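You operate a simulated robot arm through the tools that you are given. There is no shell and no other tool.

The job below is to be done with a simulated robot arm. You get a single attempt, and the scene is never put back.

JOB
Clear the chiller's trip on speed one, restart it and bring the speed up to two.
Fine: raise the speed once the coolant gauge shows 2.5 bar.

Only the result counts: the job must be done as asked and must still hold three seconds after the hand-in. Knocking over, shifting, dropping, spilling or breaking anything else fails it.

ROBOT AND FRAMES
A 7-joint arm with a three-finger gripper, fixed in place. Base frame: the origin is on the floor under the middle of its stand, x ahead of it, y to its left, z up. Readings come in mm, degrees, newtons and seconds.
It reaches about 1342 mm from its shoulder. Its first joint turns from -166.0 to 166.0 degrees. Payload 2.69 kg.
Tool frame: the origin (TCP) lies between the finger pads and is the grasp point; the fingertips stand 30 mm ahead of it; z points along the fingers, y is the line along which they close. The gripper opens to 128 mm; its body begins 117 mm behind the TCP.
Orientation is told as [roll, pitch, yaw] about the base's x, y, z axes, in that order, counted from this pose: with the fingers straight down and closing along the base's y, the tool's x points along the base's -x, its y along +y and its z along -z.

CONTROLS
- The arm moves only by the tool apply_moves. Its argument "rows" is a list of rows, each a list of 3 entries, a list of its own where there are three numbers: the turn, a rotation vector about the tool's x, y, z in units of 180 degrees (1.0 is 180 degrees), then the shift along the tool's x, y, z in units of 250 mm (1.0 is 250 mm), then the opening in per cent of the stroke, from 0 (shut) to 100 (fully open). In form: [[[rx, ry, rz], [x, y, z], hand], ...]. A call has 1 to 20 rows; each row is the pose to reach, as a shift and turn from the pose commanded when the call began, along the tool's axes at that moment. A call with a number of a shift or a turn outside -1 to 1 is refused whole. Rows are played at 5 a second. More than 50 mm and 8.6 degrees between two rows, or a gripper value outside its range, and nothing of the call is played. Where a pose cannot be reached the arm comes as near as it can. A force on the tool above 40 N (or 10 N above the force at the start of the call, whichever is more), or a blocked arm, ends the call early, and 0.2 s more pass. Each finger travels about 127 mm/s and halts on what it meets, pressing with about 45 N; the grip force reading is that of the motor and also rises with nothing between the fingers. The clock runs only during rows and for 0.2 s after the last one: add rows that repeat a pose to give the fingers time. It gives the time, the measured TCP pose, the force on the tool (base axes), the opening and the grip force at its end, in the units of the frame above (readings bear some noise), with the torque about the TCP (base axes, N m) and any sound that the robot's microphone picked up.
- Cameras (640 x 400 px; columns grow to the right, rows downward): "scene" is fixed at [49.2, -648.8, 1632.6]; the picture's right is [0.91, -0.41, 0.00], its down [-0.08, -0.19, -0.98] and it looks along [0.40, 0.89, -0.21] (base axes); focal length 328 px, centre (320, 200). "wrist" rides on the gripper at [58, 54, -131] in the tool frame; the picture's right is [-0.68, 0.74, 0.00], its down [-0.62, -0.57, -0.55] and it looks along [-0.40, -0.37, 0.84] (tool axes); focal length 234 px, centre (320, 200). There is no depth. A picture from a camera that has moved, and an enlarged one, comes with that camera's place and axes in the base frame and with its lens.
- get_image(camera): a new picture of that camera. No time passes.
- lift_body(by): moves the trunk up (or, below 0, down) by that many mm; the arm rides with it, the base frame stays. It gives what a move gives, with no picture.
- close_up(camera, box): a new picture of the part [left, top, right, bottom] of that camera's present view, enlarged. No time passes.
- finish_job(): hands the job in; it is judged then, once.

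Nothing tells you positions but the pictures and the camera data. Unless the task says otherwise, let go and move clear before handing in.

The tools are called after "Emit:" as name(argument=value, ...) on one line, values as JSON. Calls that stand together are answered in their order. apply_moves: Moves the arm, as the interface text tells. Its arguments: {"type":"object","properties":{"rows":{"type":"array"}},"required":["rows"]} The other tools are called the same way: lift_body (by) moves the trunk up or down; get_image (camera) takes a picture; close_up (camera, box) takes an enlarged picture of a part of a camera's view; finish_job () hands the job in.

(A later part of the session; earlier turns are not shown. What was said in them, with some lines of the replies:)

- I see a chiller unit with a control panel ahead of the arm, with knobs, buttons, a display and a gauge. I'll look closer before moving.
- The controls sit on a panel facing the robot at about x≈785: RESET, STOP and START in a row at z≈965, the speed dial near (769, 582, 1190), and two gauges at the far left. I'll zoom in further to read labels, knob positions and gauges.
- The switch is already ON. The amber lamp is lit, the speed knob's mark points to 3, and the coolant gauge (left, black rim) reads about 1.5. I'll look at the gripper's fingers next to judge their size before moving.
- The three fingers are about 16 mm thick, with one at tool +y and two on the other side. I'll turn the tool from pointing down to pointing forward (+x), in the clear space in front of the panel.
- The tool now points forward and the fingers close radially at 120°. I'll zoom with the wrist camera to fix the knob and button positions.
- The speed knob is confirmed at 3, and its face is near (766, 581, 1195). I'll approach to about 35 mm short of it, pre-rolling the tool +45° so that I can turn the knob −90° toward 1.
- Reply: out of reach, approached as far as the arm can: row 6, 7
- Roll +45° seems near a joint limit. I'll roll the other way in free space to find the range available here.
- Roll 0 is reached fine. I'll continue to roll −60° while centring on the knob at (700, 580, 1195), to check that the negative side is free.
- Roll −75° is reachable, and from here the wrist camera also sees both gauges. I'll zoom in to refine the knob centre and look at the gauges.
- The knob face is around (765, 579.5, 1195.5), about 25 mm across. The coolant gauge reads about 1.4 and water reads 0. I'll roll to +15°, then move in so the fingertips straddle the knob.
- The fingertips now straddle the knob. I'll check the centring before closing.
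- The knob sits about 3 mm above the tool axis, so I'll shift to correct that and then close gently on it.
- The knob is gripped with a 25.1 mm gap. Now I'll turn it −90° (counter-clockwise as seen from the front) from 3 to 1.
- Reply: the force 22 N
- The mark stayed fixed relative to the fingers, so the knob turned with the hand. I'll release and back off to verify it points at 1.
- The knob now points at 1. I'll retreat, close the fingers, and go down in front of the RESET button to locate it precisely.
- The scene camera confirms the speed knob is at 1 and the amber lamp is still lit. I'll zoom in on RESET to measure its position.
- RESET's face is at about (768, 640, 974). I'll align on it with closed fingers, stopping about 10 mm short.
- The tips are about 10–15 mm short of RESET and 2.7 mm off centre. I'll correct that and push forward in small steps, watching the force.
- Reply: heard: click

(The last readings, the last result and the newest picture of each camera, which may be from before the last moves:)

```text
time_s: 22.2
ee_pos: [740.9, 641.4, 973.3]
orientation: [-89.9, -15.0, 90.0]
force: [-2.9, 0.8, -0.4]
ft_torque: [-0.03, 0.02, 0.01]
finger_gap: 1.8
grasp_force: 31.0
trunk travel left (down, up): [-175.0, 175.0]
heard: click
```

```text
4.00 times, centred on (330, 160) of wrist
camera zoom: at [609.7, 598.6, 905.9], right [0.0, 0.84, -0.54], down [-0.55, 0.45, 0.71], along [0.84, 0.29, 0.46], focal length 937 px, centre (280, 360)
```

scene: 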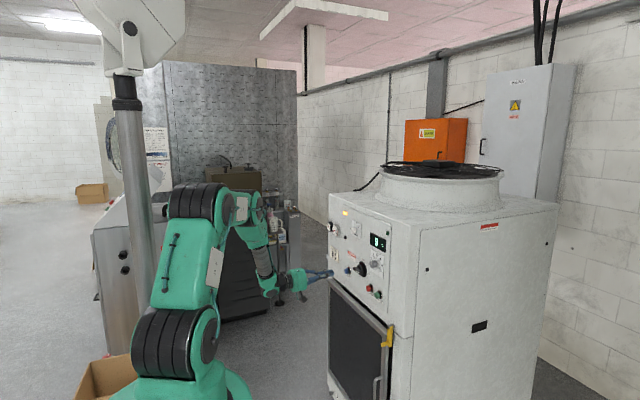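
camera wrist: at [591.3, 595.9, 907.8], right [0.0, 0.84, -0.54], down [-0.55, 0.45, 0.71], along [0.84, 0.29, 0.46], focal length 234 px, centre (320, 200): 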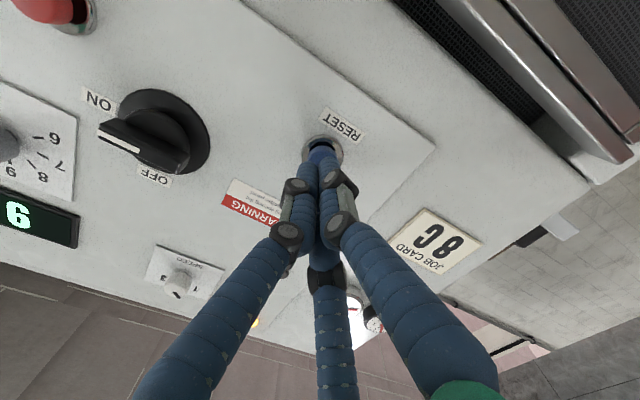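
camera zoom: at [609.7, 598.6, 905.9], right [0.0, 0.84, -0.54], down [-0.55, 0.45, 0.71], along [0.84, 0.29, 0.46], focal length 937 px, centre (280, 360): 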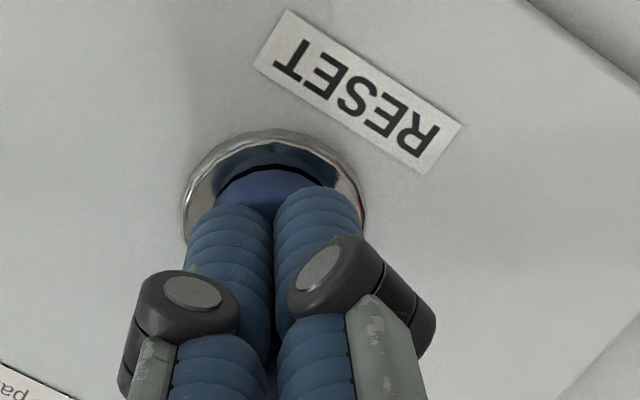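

A click was heard and the amber lamp went out, so the trip is cleared with the speed at 1. I'll back off and go across to START, keeping clear of the switch handle and STOP.

Emit:
apply_moves(rows=[[[0, 0, 0], [0, 0, -0.17], 0], [[0, 0, 0], [0, 0, -0.34], 0], [[0, 0, 0], [0.161, -0.0432, -0.34], 0], [[0, 0, 0], [0.322, -0.0863, -0.34], 0], [[0, 0, 0], [0.483, -0.1295, -0.34], 0], [[0, 0, 0], [0.644, -0.1727, -0.34], 0], [[0, 0, 0], [0.805, -0.2158, -0.34], 0], [[0, 0, 0], [0.966, -0.259, -0.34], 0], [[0, 0, 0], [0.966, -0.259, -0.34], 0]])

Emit:
get_image(camera="wrist")

Emit:
close_up(camera="wrist", box=[270, 90, 390, 190])

Emit:
close_up(camera="scene", box=[310, 195, 410, 310])

```text
time_s: 24.2
ee_pos: [654.3, 389.2, 973.1]
orientation: [-90.0, -15.0, 90.0]
force: [-0.1, -0.2, 0.3]
ft_torque: [-0.04, 0.02, -0.02]
finger_gap: 2.2
grasp_force: 31.7
trunk travel left (down, up): [-175.0, 175.0]
```

```text
taken
camera wrist: at [522.9, 347.7, 905.8], right [0.0, 0.84, -0.54], down [-0.55, 0.45, 0.71], along [0.84, 0.29, 0.46], focal length 234 px, centre (320, 200)
```

wrist: 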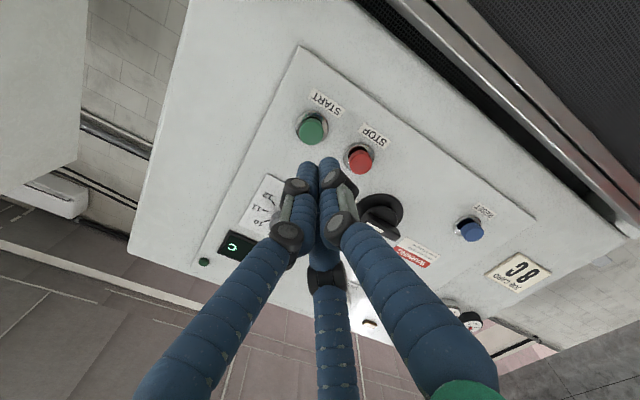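

```text
4.00 times, centred on (330, 140) of wrist
camera zoom: at [522.9, 347.7, 905.8], right [0.0, 0.84, -0.54], down [-0.55, 0.45, 0.71], along [0.84, 0.29, 0.46], focal length 937 px, centre (280, 440)
```

zoom: 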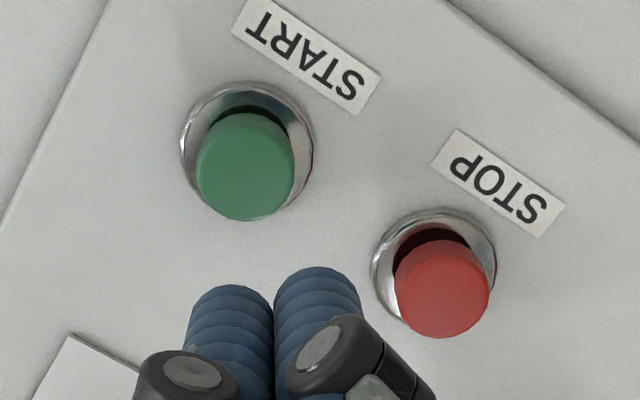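

```text
3.48 times, centred on (360, 252) of scene
camera zoom: at [49.2, -648.8, 1632.6], right [0.91, -0.41, 0.0], down [-0.08, -0.19, -0.98], along [0.4, 0.89, -0.21], focal length 1141 px, centre (181, 17)
```

zoom: 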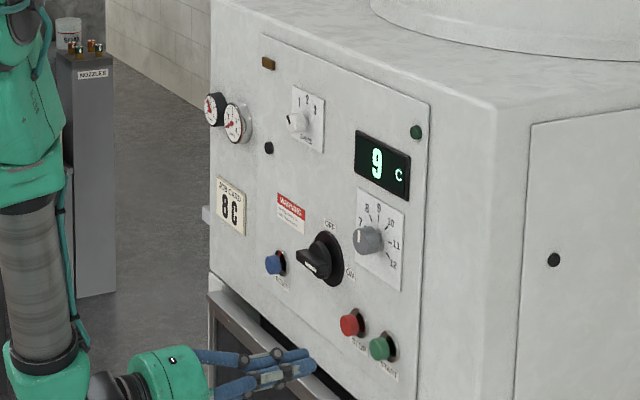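

The lamp stays off. START's face is about (765, 379.5, 973.5). I'll line up short of it and check clearance to STOP.

Emit:
apply_moves(rows=[[[0, 0, 0], [0.018, -0.0055, 0.07], 0], [[0, 0, 0], [0.036, -0.011, 0.14], 0], [[0, 0, 0], [0.036, -0.011, 0.21], 0], [[0, 0, 0], [0.036, -0.011, 0.264], 0], [[0, 0, 0], [0.036, -0.011, 0.264], 0]])

Emit:
close_up(camera="wrist", box=[270, 110, 390, 210])

Emit:
close_up(camera="scene", box=[320, 240, 400, 310])

```text
time_s: 25.4
ee_pos: [723.2, 379.8, 973.9]
orientation: [-90.0, -14.9, 90.0]
force: [-0.5, -0.8, 0.0]
ft_torque: [0.01, 0.01, 0.01]
finger_gap: 2.1
grasp_force: 31.5
trunk travel left (down, up): [-175.0, 175.0]
```

```text
4.00 times, centred on (330, 160) of wrist
camera zoom: at [592.3, 338.7, 906.6], right [0.0, 0.84, -0.54], down [-0.55, 0.45, 0.71], along [0.84, 0.29, 0.46], focal length 937 px, centre (280, 360)
```

zoom: 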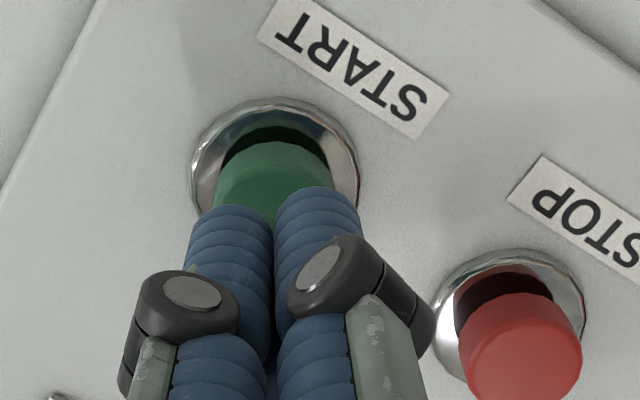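

```text
5.71 times, centred on (360, 275) of scene
camera zoom: at [49.2, -648.8, 1632.6], right [0.91, -0.41, 0.0], down [-0.08, -0.19, -0.98], along [0.4, 0.89, -0.21], focal length 1875 px, centre (91, -229)
```

zoom: 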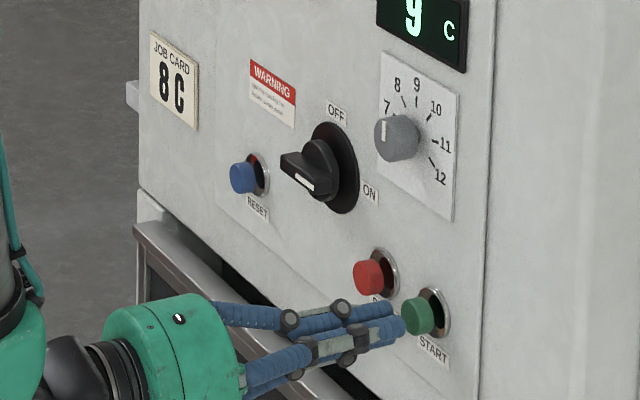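

I'm well centred on START with clear distance to STOP, so I'll push in small steps.

Emit:
apply_moves(rows=[[[0, 0, 0], [0, 0, 0.012], 0], [[0, 0, 0], [0, 0, 0.024], 0], [[0, 0, 0], [0, 0, 0.036], 0], [[0, 0, 0], [0, 0, 0.048], 0], [[0, 0, 0], [0, 0, 0.06], 0], [[0, 0, 0], [0, 0, 0.068], 0], [[0, 0, 0], [0, 0, 0.074], 0], [[0, 0, 0], [0, 0, 0.074], 0]])

Emit:
close_up(camera="scene", box=[320, 200, 400, 310])

Emit:
close_up(camera="scene", box=[328, 218, 344, 238])

```text
time_s: 27.2
ee_pos: [741.4, 379.7, 973.8]
orientation: [-90.0, -14.9, 89.9]
force: [-3.0, -0.5, 1.1]
ft_torque: [0.01, -0.03, -0.04]
finger_gap: 2.3
grasp_force: 31.6
trunk travel left (down, up): [-175.0, 175.0]
heard: click
```

```text
3.64 times, centred on (360, 255) of scene
camera zoom: at [49.2, -648.8, 1632.6], right [0.91, -0.41, 0.0], down [-0.08, -0.19, -0.98], along [0.4, 0.89, -0.21], focal length 1193 px, centre (174, 0)
```

zoom: 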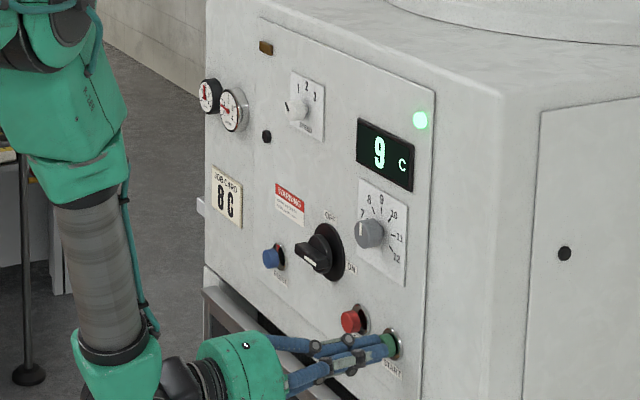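

```text
16.00 times, centred on (336, 228) of scene
camera zoom: at [49.2, -648.8, 1632.6], right [0.91, -0.41, 0.0], down [-0.08, -0.19, -0.98], along [0.4, 0.89, -0.21], focal length 5249 px, centre (64, -248)
```

zoom: 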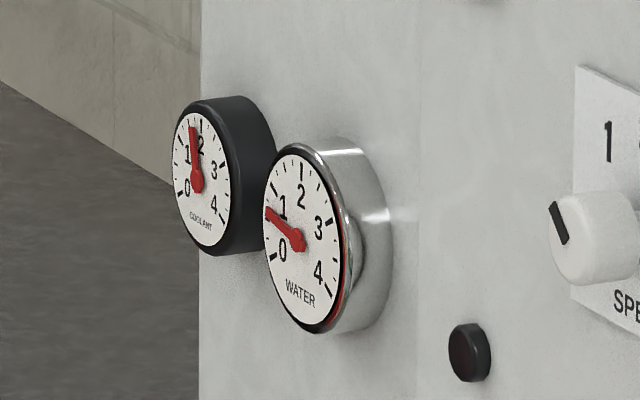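

The green run lamp is lit and both needles are rising, with coolant at about 1.8. I'll retreat and go to a waiting position in front of the speed knob, opening the fingers on the way.

Emit:
apply_moves(rows=[[[0, 0, 0], [0, 0, -0.18], 0], [[0, 0, 0], [0, 0, -0.36], 0], [[0, 0, 0], [-0.1404, -0.0937, -0.36], 0], [[0, 0, 0], [-0.2809, -0.1874, -0.36], 0], [[0, 0, 0], [-0.4213, -0.2811, -0.36], 20], [[0, 0, 0], [-0.5617, -0.3749, -0.36], 40], [[0, 0, 0], [-0.7021, -0.4686, -0.36], 60], [[0, 0, 0], [-0.8426, -0.5623, -0.36], 60], [[0, 0, 0], [-0.983, -0.656, -0.36], 60], [[0, 0, 0], [-0.983, -0.656, -0.36], 60]])

Emit:
get_image(camera="wrist")

Emit:
close_up(camera="scene", box=[310, 200, 400, 310])

Emit:
close_up(camera="scene", box=[328, 218, 344, 238])

```text
time_s: 29.4
ee_pos: [654.5, 572.2, 1199.9]
orientation: [-90.0, -15.1, 89.9]
force: [0.7, -0.3, -0.5]
ft_torque: [0.0, 0.04, 0.0]
finger_gap: 77.0
grasp_force: 0.0
trunk travel left (down, up): [-175.0, 175.0]
```

```text
taken
camera wrist: at [523.3, 531.5, 1131.7], right [0.0, 0.84, -0.54], down [-0.55, 0.45, 0.71], along [0.84, 0.29, 0.46], focal length 234 px, centre (320, 200)
```

wrist: 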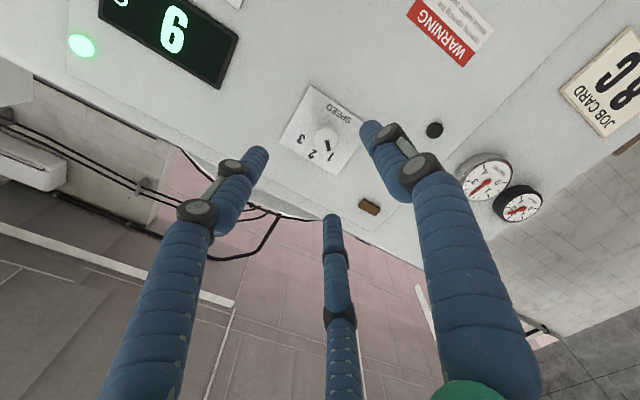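

```text
3.64 times, centred on (355, 255) of scene
camera zoom: at [49.2, -648.8, 1632.6], right [0.91, -0.41, 0.0], down [-0.08, -0.19, -0.98], along [0.4, 0.89, -0.21], focal length 1193 px, centre (193, 0)
```

zoom: 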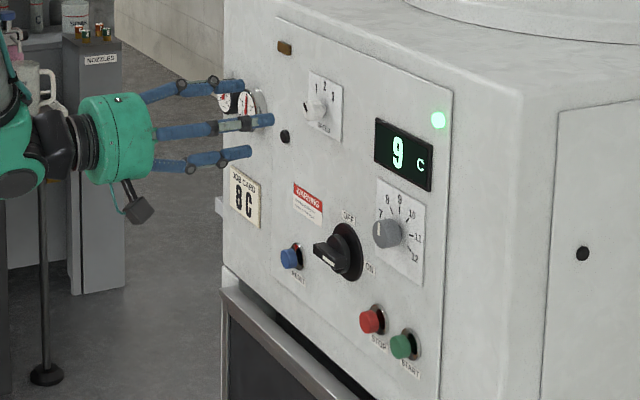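

```text
16.00 times, centred on (336, 228) of scene
camera zoom: at [49.2, -648.8, 1632.6], right [0.91, -0.41, 0.0], down [-0.08, -0.19, -0.98], along [0.4, 0.89, -0.21], focal length 5249 px, centre (64, -248)
```

zoom: 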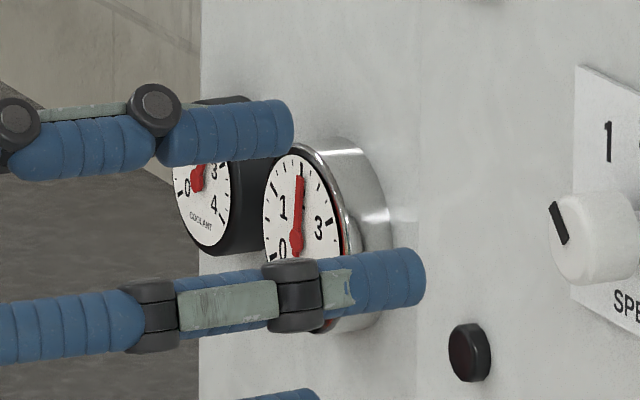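

I'll read the gauges through the wrist camera from here.

Emit:
close_up(camera="wrist", box=[440, 140, 560, 240])

Emit:
close_up(camera="wrist", box=[485, 180, 550, 230])

Emit:
close_up(camera="wrist", box=[275, 80, 375, 180])

```text
4.00 times, centred on (500, 190) of wrist
camera zoom: at [523.3, 531.5, 1131.7], right [0.0, 0.84, -0.54], down [-0.55, 0.45, 0.71], along [0.84, 0.29, 0.46], focal length 937 px, centre (-400, 240)
```

zoom: 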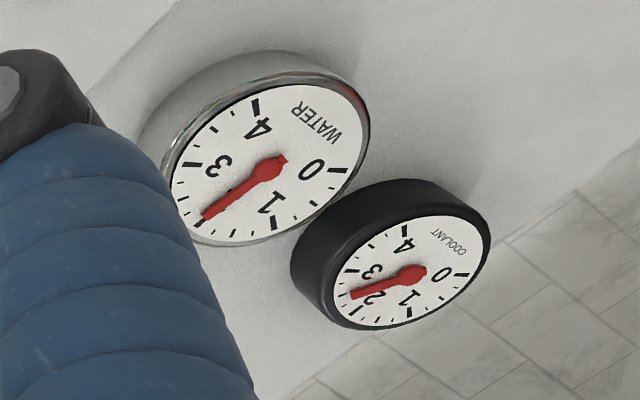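

```text
8.00 times, centred on (518, 205) of wrist
camera zoom: at [523.3, 531.5, 1131.7], right [0.0, 0.84, -0.54], down [-0.55, 0.45, 0.71], along [0.84, 0.29, 0.46], focal length 1873 px, centre (-1260, 160)
```

zoom: 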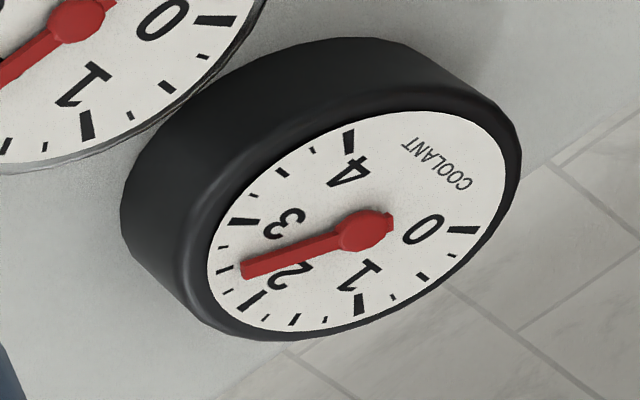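

```text
4.00 times, centred on (325, 130) of wrist
camera zoom: at [523.3, 531.5, 1131.7], right [0.0, 0.84, -0.54], down [-0.55, 0.45, 0.71], along [0.84, 0.29, 0.46], focal length 937 px, centre (300, 480)
```

zoom: 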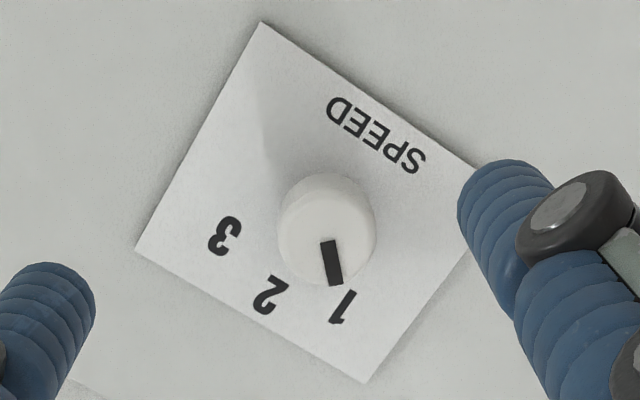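

Coolant reads about 2.35 and is climbing. I'll move in to straddle the knob without touching it, then re-read the gauge.

Emit:
apply_moves(rows=[[[0, 0, 0], [-0.012, 0.0123, 0.125], 60], [[0, 0, 0], [-0.0236, 0.0246, 0.25], 60], [[0, 0, 0], [-0.0236, 0.0246, 0.374], 60], [[0, 0, 0], [-0.0236, 0.0246, 0.374], 60]])

Emit:
get_image(camera="wrist")

Emit:
close_up(camera="wrist", box=[545, 215, 635, 285])

Emit:
close_up(camera="wrist", box=[270, 125, 370, 225])

Emit:
close_up(camera="scene", box=[328, 218, 344, 238])

```text
time_s: 30.4
ee_pos: [746.3, 581.9, 1192.1]
orientation: [-90.0, -15.1, 90.0]
force: [0.0, -0.8, 0.5]
ft_torque: [-0.04, 0.0, 0.02]
finger_gap: 76.7
grasp_force: 0.0
trunk travel left (down, up): [-175.0, 175.0]
```

```text
taken
camera wrist: at [614.2, 539.2, 1124.6], right [0.0, 0.84, -0.54], down [-0.55, 0.45, 0.71], along [0.84, 0.29, 0.46], focal length 234 px, centre (320, 200)
```

wrist: 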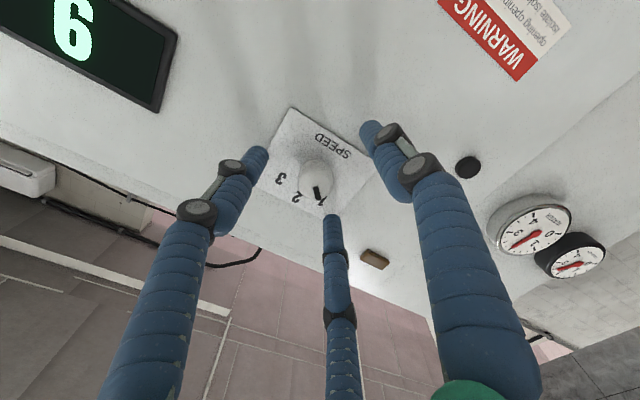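

```text
5.71 times, centred on (590, 250) of wrist
camera zoom: at [614.2, 539.2, 1124.6], right [0.0, 0.84, -0.54], down [-0.55, 0.45, 0.71], along [0.84, 0.29, 0.46], focal length 1338 px, centre (-1223, -86)
```

zoom: 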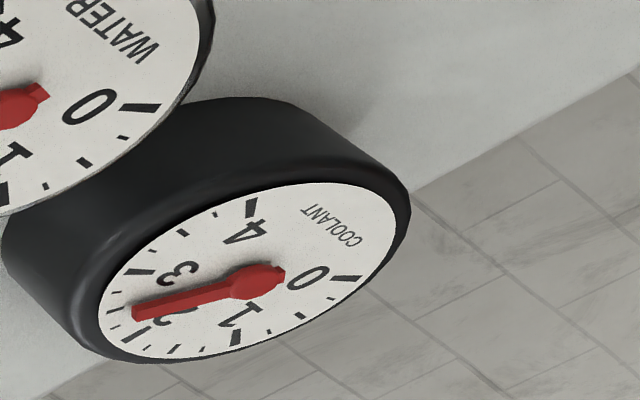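

```text
4.00 times, centred on (320, 175) of wrist
camera zoom: at [614.2, 539.2, 1124.6], right [0.0, 0.84, -0.54], down [-0.55, 0.45, 0.71], along [0.84, 0.29, 0.46], focal length 937 px, centre (320, 300)
```

zoom: 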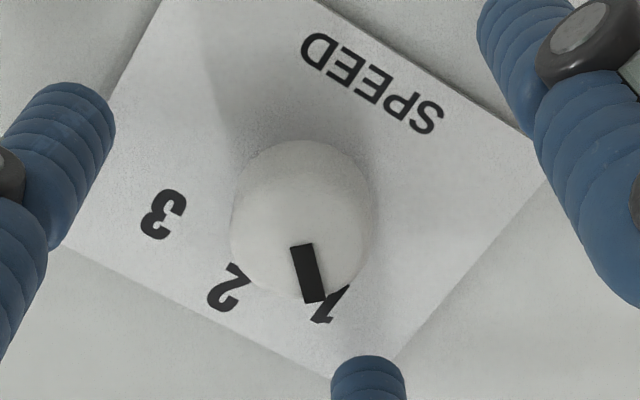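

```text
16.00 times, centred on (336, 228) of scene
camera zoom: at [49.2, -648.8, 1632.6], right [0.91, -0.41, 0.0], down [-0.08, -0.19, -0.98], along [0.4, 0.89, -0.21], focal length 5249 px, centre (64, -248)
```

zoom: 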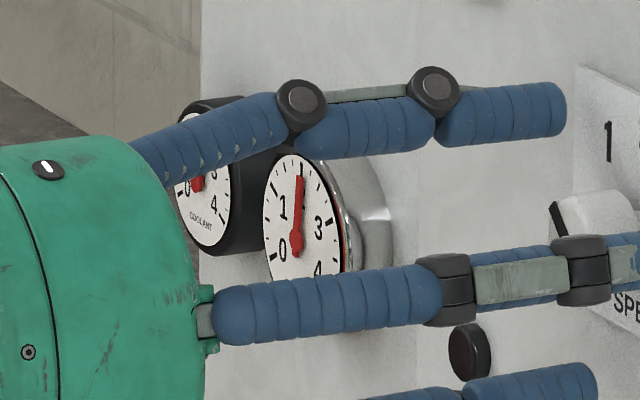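

I'll zoom tightly on the coolant dial to read it accurately before gripping. No time passes while I look.

Emit:
close_up(camera="wrist", box=[555, 240, 595, 282])

Emit:
close_up(camera="wrist", box=[490, 190, 620, 290])

```text
9.52 times, centred on (575, 261) of wrist
camera zoom: at [614.2, 539.2, 1124.6], right [0.0, 0.84, -0.54], down [-0.55, 0.45, 0.71], along [0.84, 0.29, 0.46], focal length 2230 px, centre (-2109, -381)
```

zoom: 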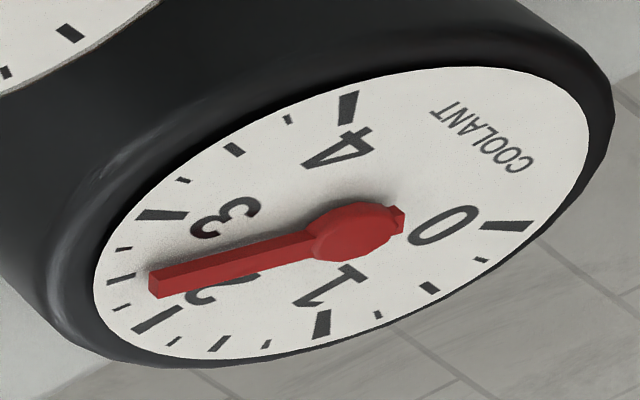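

```text
4.00 times, centred on (555, 240) of wrist
camera zoom: at [614.2, 539.2, 1124.6], right [0.0, 0.84, -0.54], down [-0.55, 0.45, 0.71], along [0.84, 0.29, 0.46], focal length 937 px, centre (-620, 40)
```

zoom: 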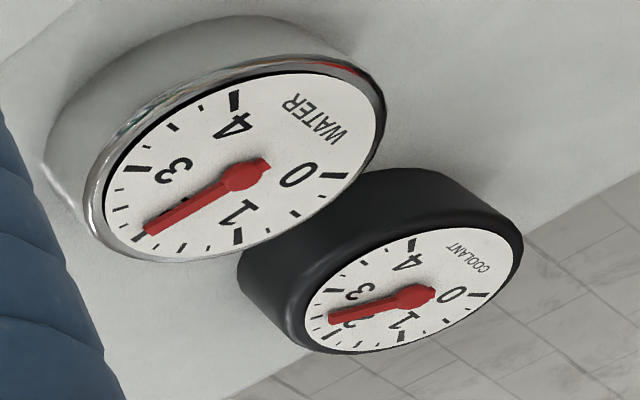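

The coolant needle is just past the 2.5 tick, at about 2.58, with water at 2.0. I'll correct the 4 mm vertical offset and close on the knob, checking the gauge once more before turning.

Emit:
apply_moves(rows=[[[0, 0, 0], [-0.002, -0.0165, 0.004], 50], [[0, 0, 0], [-0.002, -0.0165, 0.006], 35], [[0, 0, 0], [-0.002, -0.0165, 0.006], 25], [[0, 0, 0], [-0.002, -0.0165, 0.006], 15], [[0, 0, 0], [-0.002, -0.0165, 0.006], 10], [[0, 0, 0], [-0.002, -0.0165, 0.006], 10]])

Emit:
get_image(camera="wrist")

Emit:
close_up(camera="wrist", box=[550, 230, 610, 290])

```text
time_s: 31.8
ee_pos: [747.2, 579.5, 1196.0]
orientation: [-89.9, -15.0, 89.9]
force: [1.4, -12.3, 1.8]
ft_torque: [0.07, -0.08, -0.34]
finger_gap: 25.8
grasp_force: 9.9
trunk travel left (down, up): [-175.0, 175.0]
```

```text
taken
camera wrist: at [615.0, 538.5, 1128.6], right [0.0, 0.84, -0.54], down [-0.55, 0.45, 0.71], along [0.84, 0.29, 0.46], focal length 234 px, centre (320, 200)
```

wrist: 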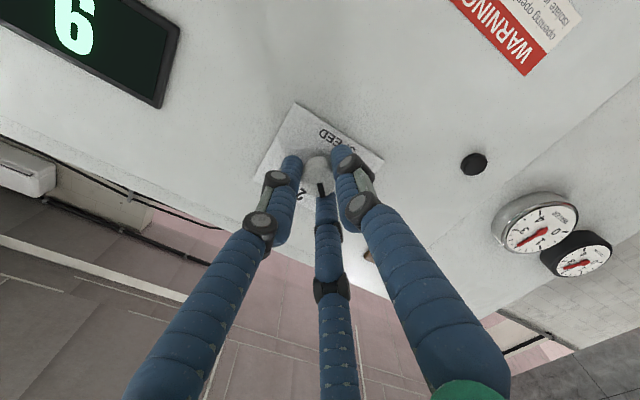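

```text
6.67 times, centred on (580, 260) of wrist
camera zoom: at [615.0, 538.5, 1128.6], right [0.0, 0.84, -0.54], down [-0.55, 0.45, 0.71], along [0.84, 0.29, 0.46], focal length 1561 px, centre (-1413, -200)
```

zoom: 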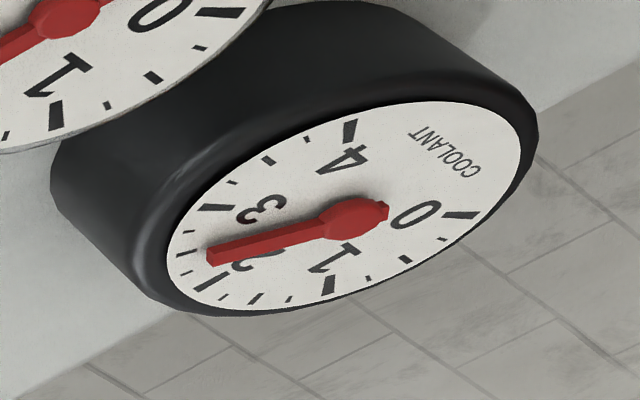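

The coolant needle is still at or slightly above 2.5. I'll hold the grip a second longer to firm it up and confirm the reading is steady or still rising.

Emit:
apply_moves(rows=[[[0, 0, 0], [0, 0, 0], 10], [[0, 0, 0], [0, 0, 0], 10], [[0, 0, 0], [0, 0, 0], 10], [[0, 0, 0], [0, 0, 0], 10], [[0, 0, 0], [0, 0, 0], 10], [[0, 0, 0], [0, 0, 0], 10]])

Emit:
close_up(camera="wrist", box=[560, 238, 600, 280])

Emit:
close_up(camera="scene", box=[310, 200, 400, 270])

```text
time_s: 33.2
ee_pos: [746.4, 581.7, 1196.3]
orientation: [-90.0, -15.0, 90.0]
force: [1.8, -16.3, 1.9]
ft_torque: [0.09, -0.07, -0.4]
finger_gap: 26.2
grasp_force: 10.4
trunk travel left (down, up): [-175.0, 175.0]
```

```text
9.52 times, centred on (580, 259) of wrist
camera zoom: at [614.9, 538.5, 1128.7], right [0.0, 0.84, -0.54], down [-0.55, 0.45, 0.71], along [0.84, 0.29, 0.46], focal length 2230 px, centre (-2156, -362)
```

zoom: 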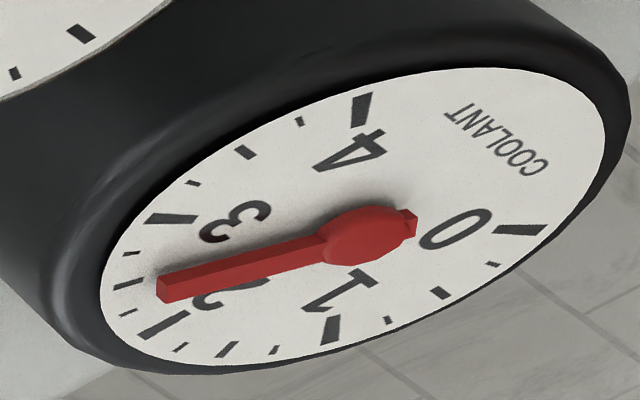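

```text
5.71 times, centred on (355, 235) of scene
camera zoom: at [49.2, -648.8, 1632.6], right [0.91, -0.41, 0.0], down [-0.08, -0.19, -0.98], along [0.4, 0.89, -0.21], focal length 1875 px, centre (120, 0)
```

zoom: 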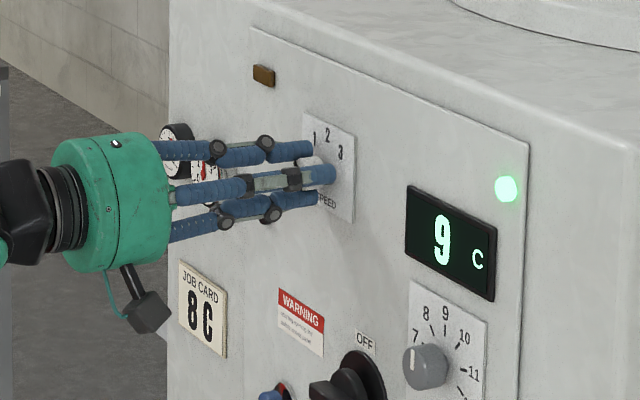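

By the needle's direction, the coolant gauge has been steady at about 2.5 since t≈29 s, so the condition is met. The grip is uneven, with a −16 N sideways load, so I'll shift 2.5 mm toward −y to centre it before turning.

Emit:
apply_moves(rows=[[[0, 0, 0], [0.005, -0.0014, 0], 10], [[0, 0, 0], [0.01, -0.0027, 0], 10], [[0, 0, 0], [0.01, -0.0027, 0], 8], [[0, 0, 0], [0.01, -0.0027, 0], 8]])

Emit:
close_up(camera="wrist", box=[270, 125, 370, 225])

Emit:
close_up(camera="wrist", box=[560, 238, 600, 280])

```text
time_s: 34.2
ee_pos: [746.3, 580.5, 1195.8]
orientation: [-89.9, -15.0, 90.1]
force: [5.4, 5.2, 4.2]
ft_torque: [0.0, 0.12, 0.23]
finger_gap: 26.2
grasp_force: 12.0
trunk travel left (down, up): [-175.0, 175.0]
```

```text
4.00 times, centred on (320, 175) of wrist
camera zoom: at [615.0, 538.0, 1128.5], right [0.0, 0.84, -0.54], down [-0.55, 0.45, 0.71], along [0.84, 0.3, 0.46], focal length 937 px, centre (320, 300)
```

zoom: 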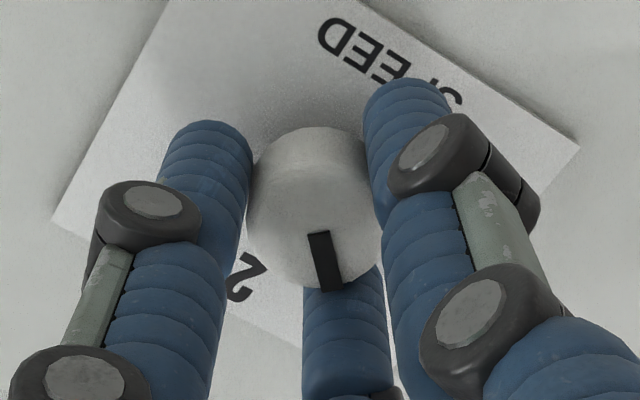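

```text
9.52 times, centred on (580, 259) of wrist
camera zoom: at [615.0, 538.0, 1128.5], right [0.0, 0.84, -0.54], down [-0.55, 0.45, 0.71], along [0.84, 0.3, 0.46], focal length 2230 px, centre (-2156, -362)
```

zoom: 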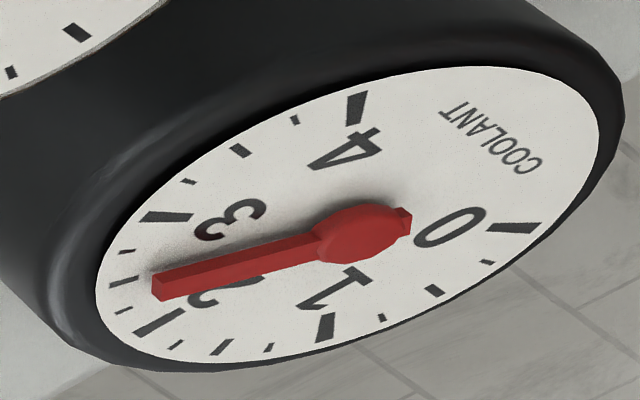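

The gauge is steady at 2.5 and the knob is held evenly. Now I'll turn the knob +45° from 1 to 2.

Emit:
apply_moves(rows=[[[0, 0, 0], [0, 0, 0], 0], [[0, 0, 0.0417], [0, 0, 0], 0], [[0, 0, 0.0833], [0, 0, 0], 0], [[0, 0, 0.125], [0, 0, 0], 0], [[0, 0, 0.1667], [0, 0, 0], 0], [[0, 0, 0.2083], [0, 0, 0], 0], [[0, 0, 0.25], [0, 0, 0], 0], [[0, 0, 0.25], [0, 0, 0], 0]])

Emit:
get_image(camera="wrist")

Emit:
close_up(camera="wrist", box=[270, 125, 370, 225])

Emit:
close_up(camera="scene", box=[320, 200, 400, 270])

```text
time_s: 36.0
ee_pos: [744.9, 580.1, 1196.3]
orientation: [-90.2, -60.1, 90.1]
force: [9.0, 11.3, 12.9]
ft_torque: [-0.02, -0.43, 0.2]
finger_gap: 25.5
grasp_force: 44.8
trunk travel left (down, up): [-175.0, 175.0]
```

```text
taken
camera wrist: at [614.9, 598.3, 1118.4], right [0.0, 0.98, 0.22], down [-0.55, -0.18, 0.82], along [0.84, -0.12, 0.54], focal length 234 px, centre (320, 200)
```

wrist: 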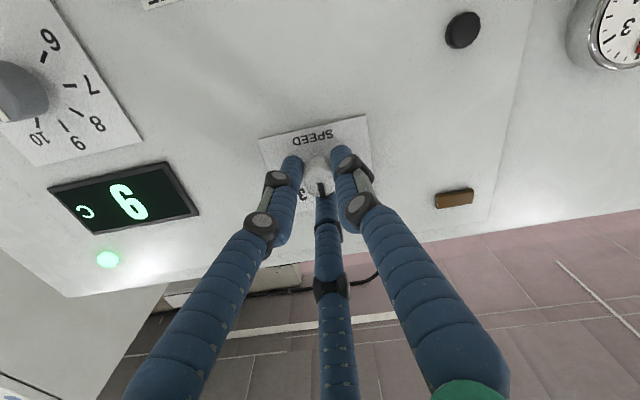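

```text
4.00 times, centred on (320, 175) of wrist
camera zoom: at [614.9, 598.3, 1118.4], right [0.0, 0.98, 0.22], down [-0.55, -0.18, 0.82], along [0.84, -0.12, 0.54], focal length 937 px, centre (320, 300)
```

zoom: 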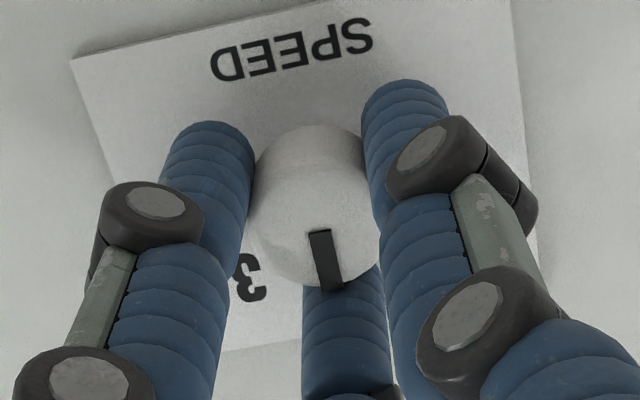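

```text
5.71 times, centred on (360, 235) of scene
camera zoom: at [49.2, -648.8, 1632.6], right [0.91, -0.41, 0.0], down [-0.08, -0.19, -0.98], along [0.4, 0.89, -0.21], focal length 1875 px, centre (91, 0)
```

zoom: 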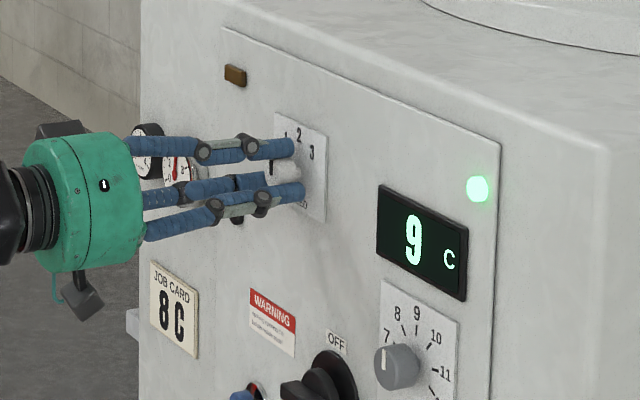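

The knob turned with the hand and the mark is now vertical at 2. The run lamp is green and the trip lamp is off. I'll release and check before retreating.

Emit:
apply_moves(rows=[[[0, 0, 0], [0, 0, 0], 25], [[0, 0, 0], [0, 0, 0], 45], [[0, 0, 0], [0, 0, 0], 60], [[0, 0, 0], [0, 0, 0], 60]])

Emit:
close_up(camera="wrist", box=[250, 100, 390, 225])

```text
time_s: 37.0
ee_pos: [745.5, 579.1, 1196.7]
orientation: [-90.0, -59.9, 90.1]
force: [1.2, 0.2, -0.2]
ft_torque: [0.02, -0.01, 0.0]
finger_gap: 76.9
grasp_force: 0.1
trunk travel left (down, up): [-175.0, 175.0]
```

```text
3.20 times, centred on (320, 162) of wrist
camera zoom: at [614.6, 597.5, 1117.5], right [0.0, 0.98, 0.22], down [-0.55, -0.18, 0.82], along [0.84, -0.12, 0.54], focal length 749 px, centre (320, 320)
```

zoom: 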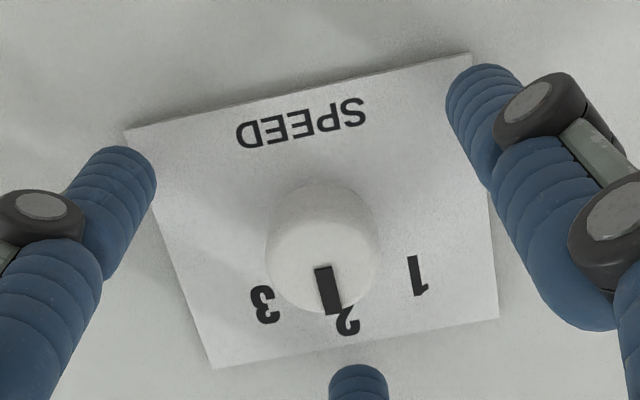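

The mark points at 2. I'll retreat straight back, well clear of the panel, and verify with the scene camera.

Emit:
apply_moves(rows=[[[0, 0, 0], [0, 0, -0.16], 60], [[0, 0, 0], [0, 0, -0.32], 60], [[0, 0, 0], [0, 0, -0.48], 60], [[0, 0, 0], [0, 0, -0.64], 60], [[0, 0, 0], [0, 0, -0.64], 60], [[0, 0, 0], [0, 0, -0.64], 60]])

Emit:
get_image(camera="scene")

Emit:
close_up(camera="scene", box=[320, 205, 400, 310])

Emit:
close_up(camera="scene", box=[325, 205, 395, 250])

Emit:
get_image(camera="wrist")

```text
time_s: 38.4
ee_pos: [585.8, 582.8, 1192.7]
orientation: [-90.0, -60.0, 90.0]
force: [0.2, -0.1, -0.2]
ft_torque: [0.02, 0.01, -0.01]
finger_gap: 77.2
grasp_force: 0.0
trunk travel left (down, up): [-175.0, 175.0]
```

```text
taken
```

scene: 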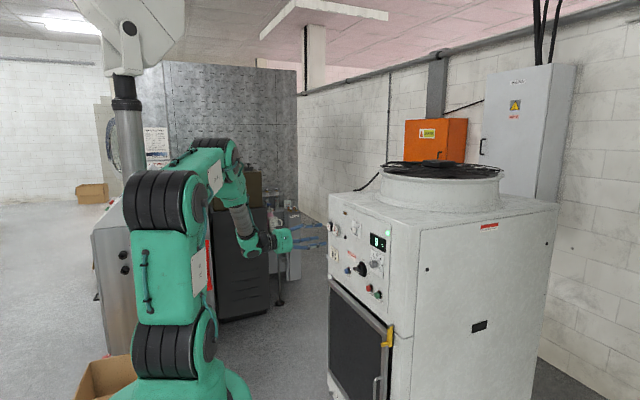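

```text
3.81 times, centred on (360, 258) of scene
camera zoom: at [49.2, -648.8, 1632.6], right [0.91, -0.41, 0.0], down [-0.08, -0.19, -0.98], along [0.4, 0.89, -0.21], focal length 1250 px, centre (168, -19)
```

zoom: 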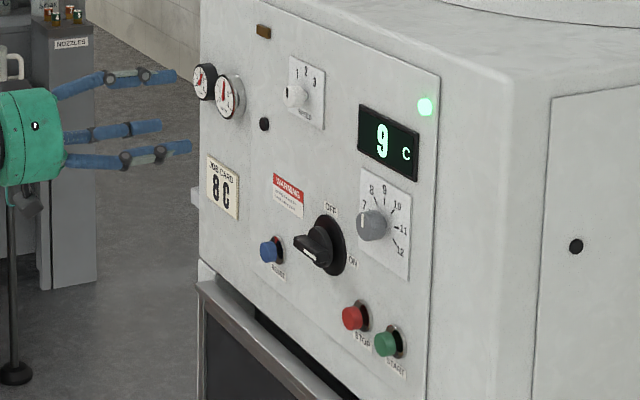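

```text
8.89 times, centred on (360, 228) of scene
camera zoom: at [49.2, -648.8, 1632.6], right [0.91, -0.41, 0.0], down [-0.08, -0.19, -0.98], along [0.4, 0.89, -0.21], focal length 2916 px, centre (-36, -44)
```

zoom: 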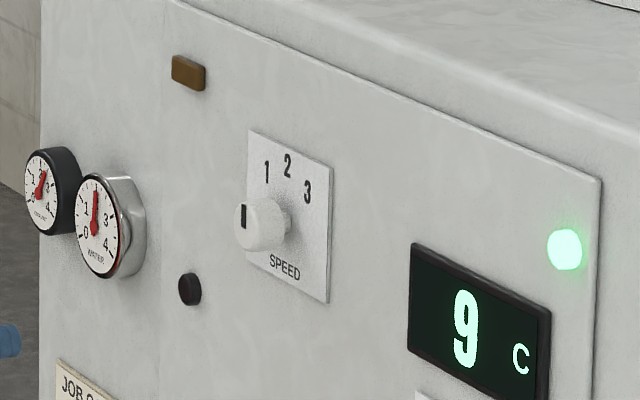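

```text
taken
camera wrist: at [454.7, 601.4, 1114.9], right [0.0, 0.98, 0.22], down [-0.55, -0.18, 0.82], along [0.84, -0.12, 0.54], focal length 234 px, centre (320, 200)
```

wrist: 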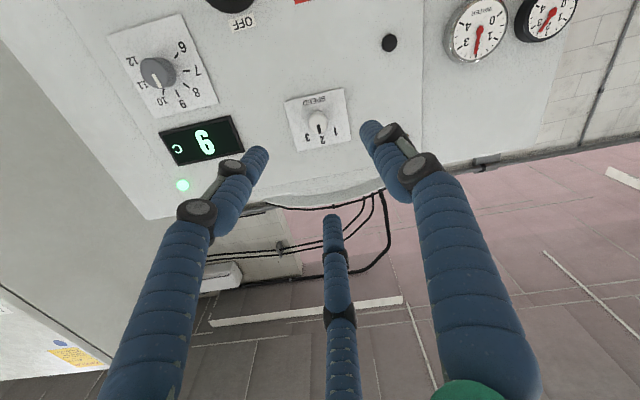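

The speed is at 2, the green lamp is on and the amber lamp is off. I'll wait a few seconds to confirm the state holds before handing in.

Emit:
apply_moves(rows=[[[0, 0, 0], [0, 0, 0], 60], [[0, 0, 0], [0, 0, 0], 60], [[0, 0, 0], [0, 0, 0], 60], [[0, 0, 0], [0, 0, 0], 60], [[0, 0, 0], [0, 0, 0], 60], [[0, 0, 0], [0, 0, 0], 60], [[0, 0, 0], [0, 0, 0], 60], [[0, 0, 0], [0, 0, 0], 60], [[0, 0, 0], [0, 0, 0], 60], [[0, 0, 0], [0, 0, 0], 60], [[0, 0, 0], [0, 0, 0], 60], [[0, 0, 0], [0, 0, 0], 60], [[0, 0, 0], [0, 0, 0], 60], [[0, 0, 0], [0, 0, 0], 60], [[0, 0, 0], [0, 0, 0], 60]])

Emit:
close_up(camera="scene", box=[320, 205, 400, 310])

Emit:
close_up(camera="scene", box=[326, 216, 362, 240])

```text
time_s: 41.6
ee_pos: [586.0, 582.9, 1193.4]
orientation: [-90.0, -60.0, 90.0]
force: [0.3, -0.3, 0.3]
ft_torque: [-0.01, -0.03, 0.01]
finger_gap: 76.9
grasp_force: 0.1
trunk travel left (down, up): [-175.0, 175.0]
```

```text
3.81 times, centred on (360, 258) of scene
camera zoom: at [49.2, -648.8, 1632.6], right [0.91, -0.41, 0.0], down [-0.08, -0.19, -0.98], along [0.4, 0.89, -0.21], focal length 1250 px, centre (168, -19)
```

zoom: 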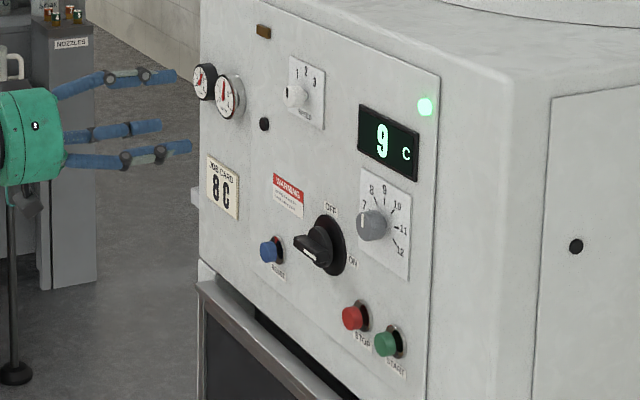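

```text
16.00 times, centred on (344, 228) of scene
camera zoom: at [49.2, -648.8, 1632.6], right [0.91, -0.41, 0.0], down [-0.08, -0.19, -0.98], along [0.4, 0.89, -0.21], focal length 5249 px, centre (-64, -248)
```

zoom: 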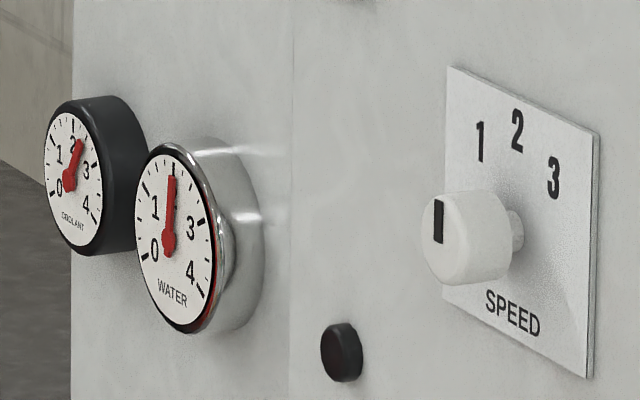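

The state is stable: trip lamp off, run lamp green, coolant steady at about 2.5, speed knob at 2, and the arm clear of the panel. I'm handing the job in.

Emit:
finish_job()

```text
The job is handed in.
```

The chiller's trip is cleared, and it is running again at speed two. I handed the job in after watching it hold steady for three seconds; the hand-in gave no verdict.

1. **Speed to one:** the speed knob was at 3 when I started, so I turned it down to 1 first.
2. **Trip cleared:** I pressed RESET; it clicked and the amber lamp went out.
3. **Restarted:** I pressed START; it clicked and the green run lamp came on.
4. **Speed to two:** the coolant gauge rose from about 1.5 bar and settled at about 2.5. I then turned the knob to 2.

I read the 2.5 bar off the dial by eye. My readings ranged from about 2.5 to 2.6, so there was little or no margin above 2.5.

At hand-in the green lamp was on, the amber lamp was off and the fingers were clear of the panel. I left the temperature dial alone: the job card on the panel says 8 C and the display reads 9, but the job didn't ask for a change.
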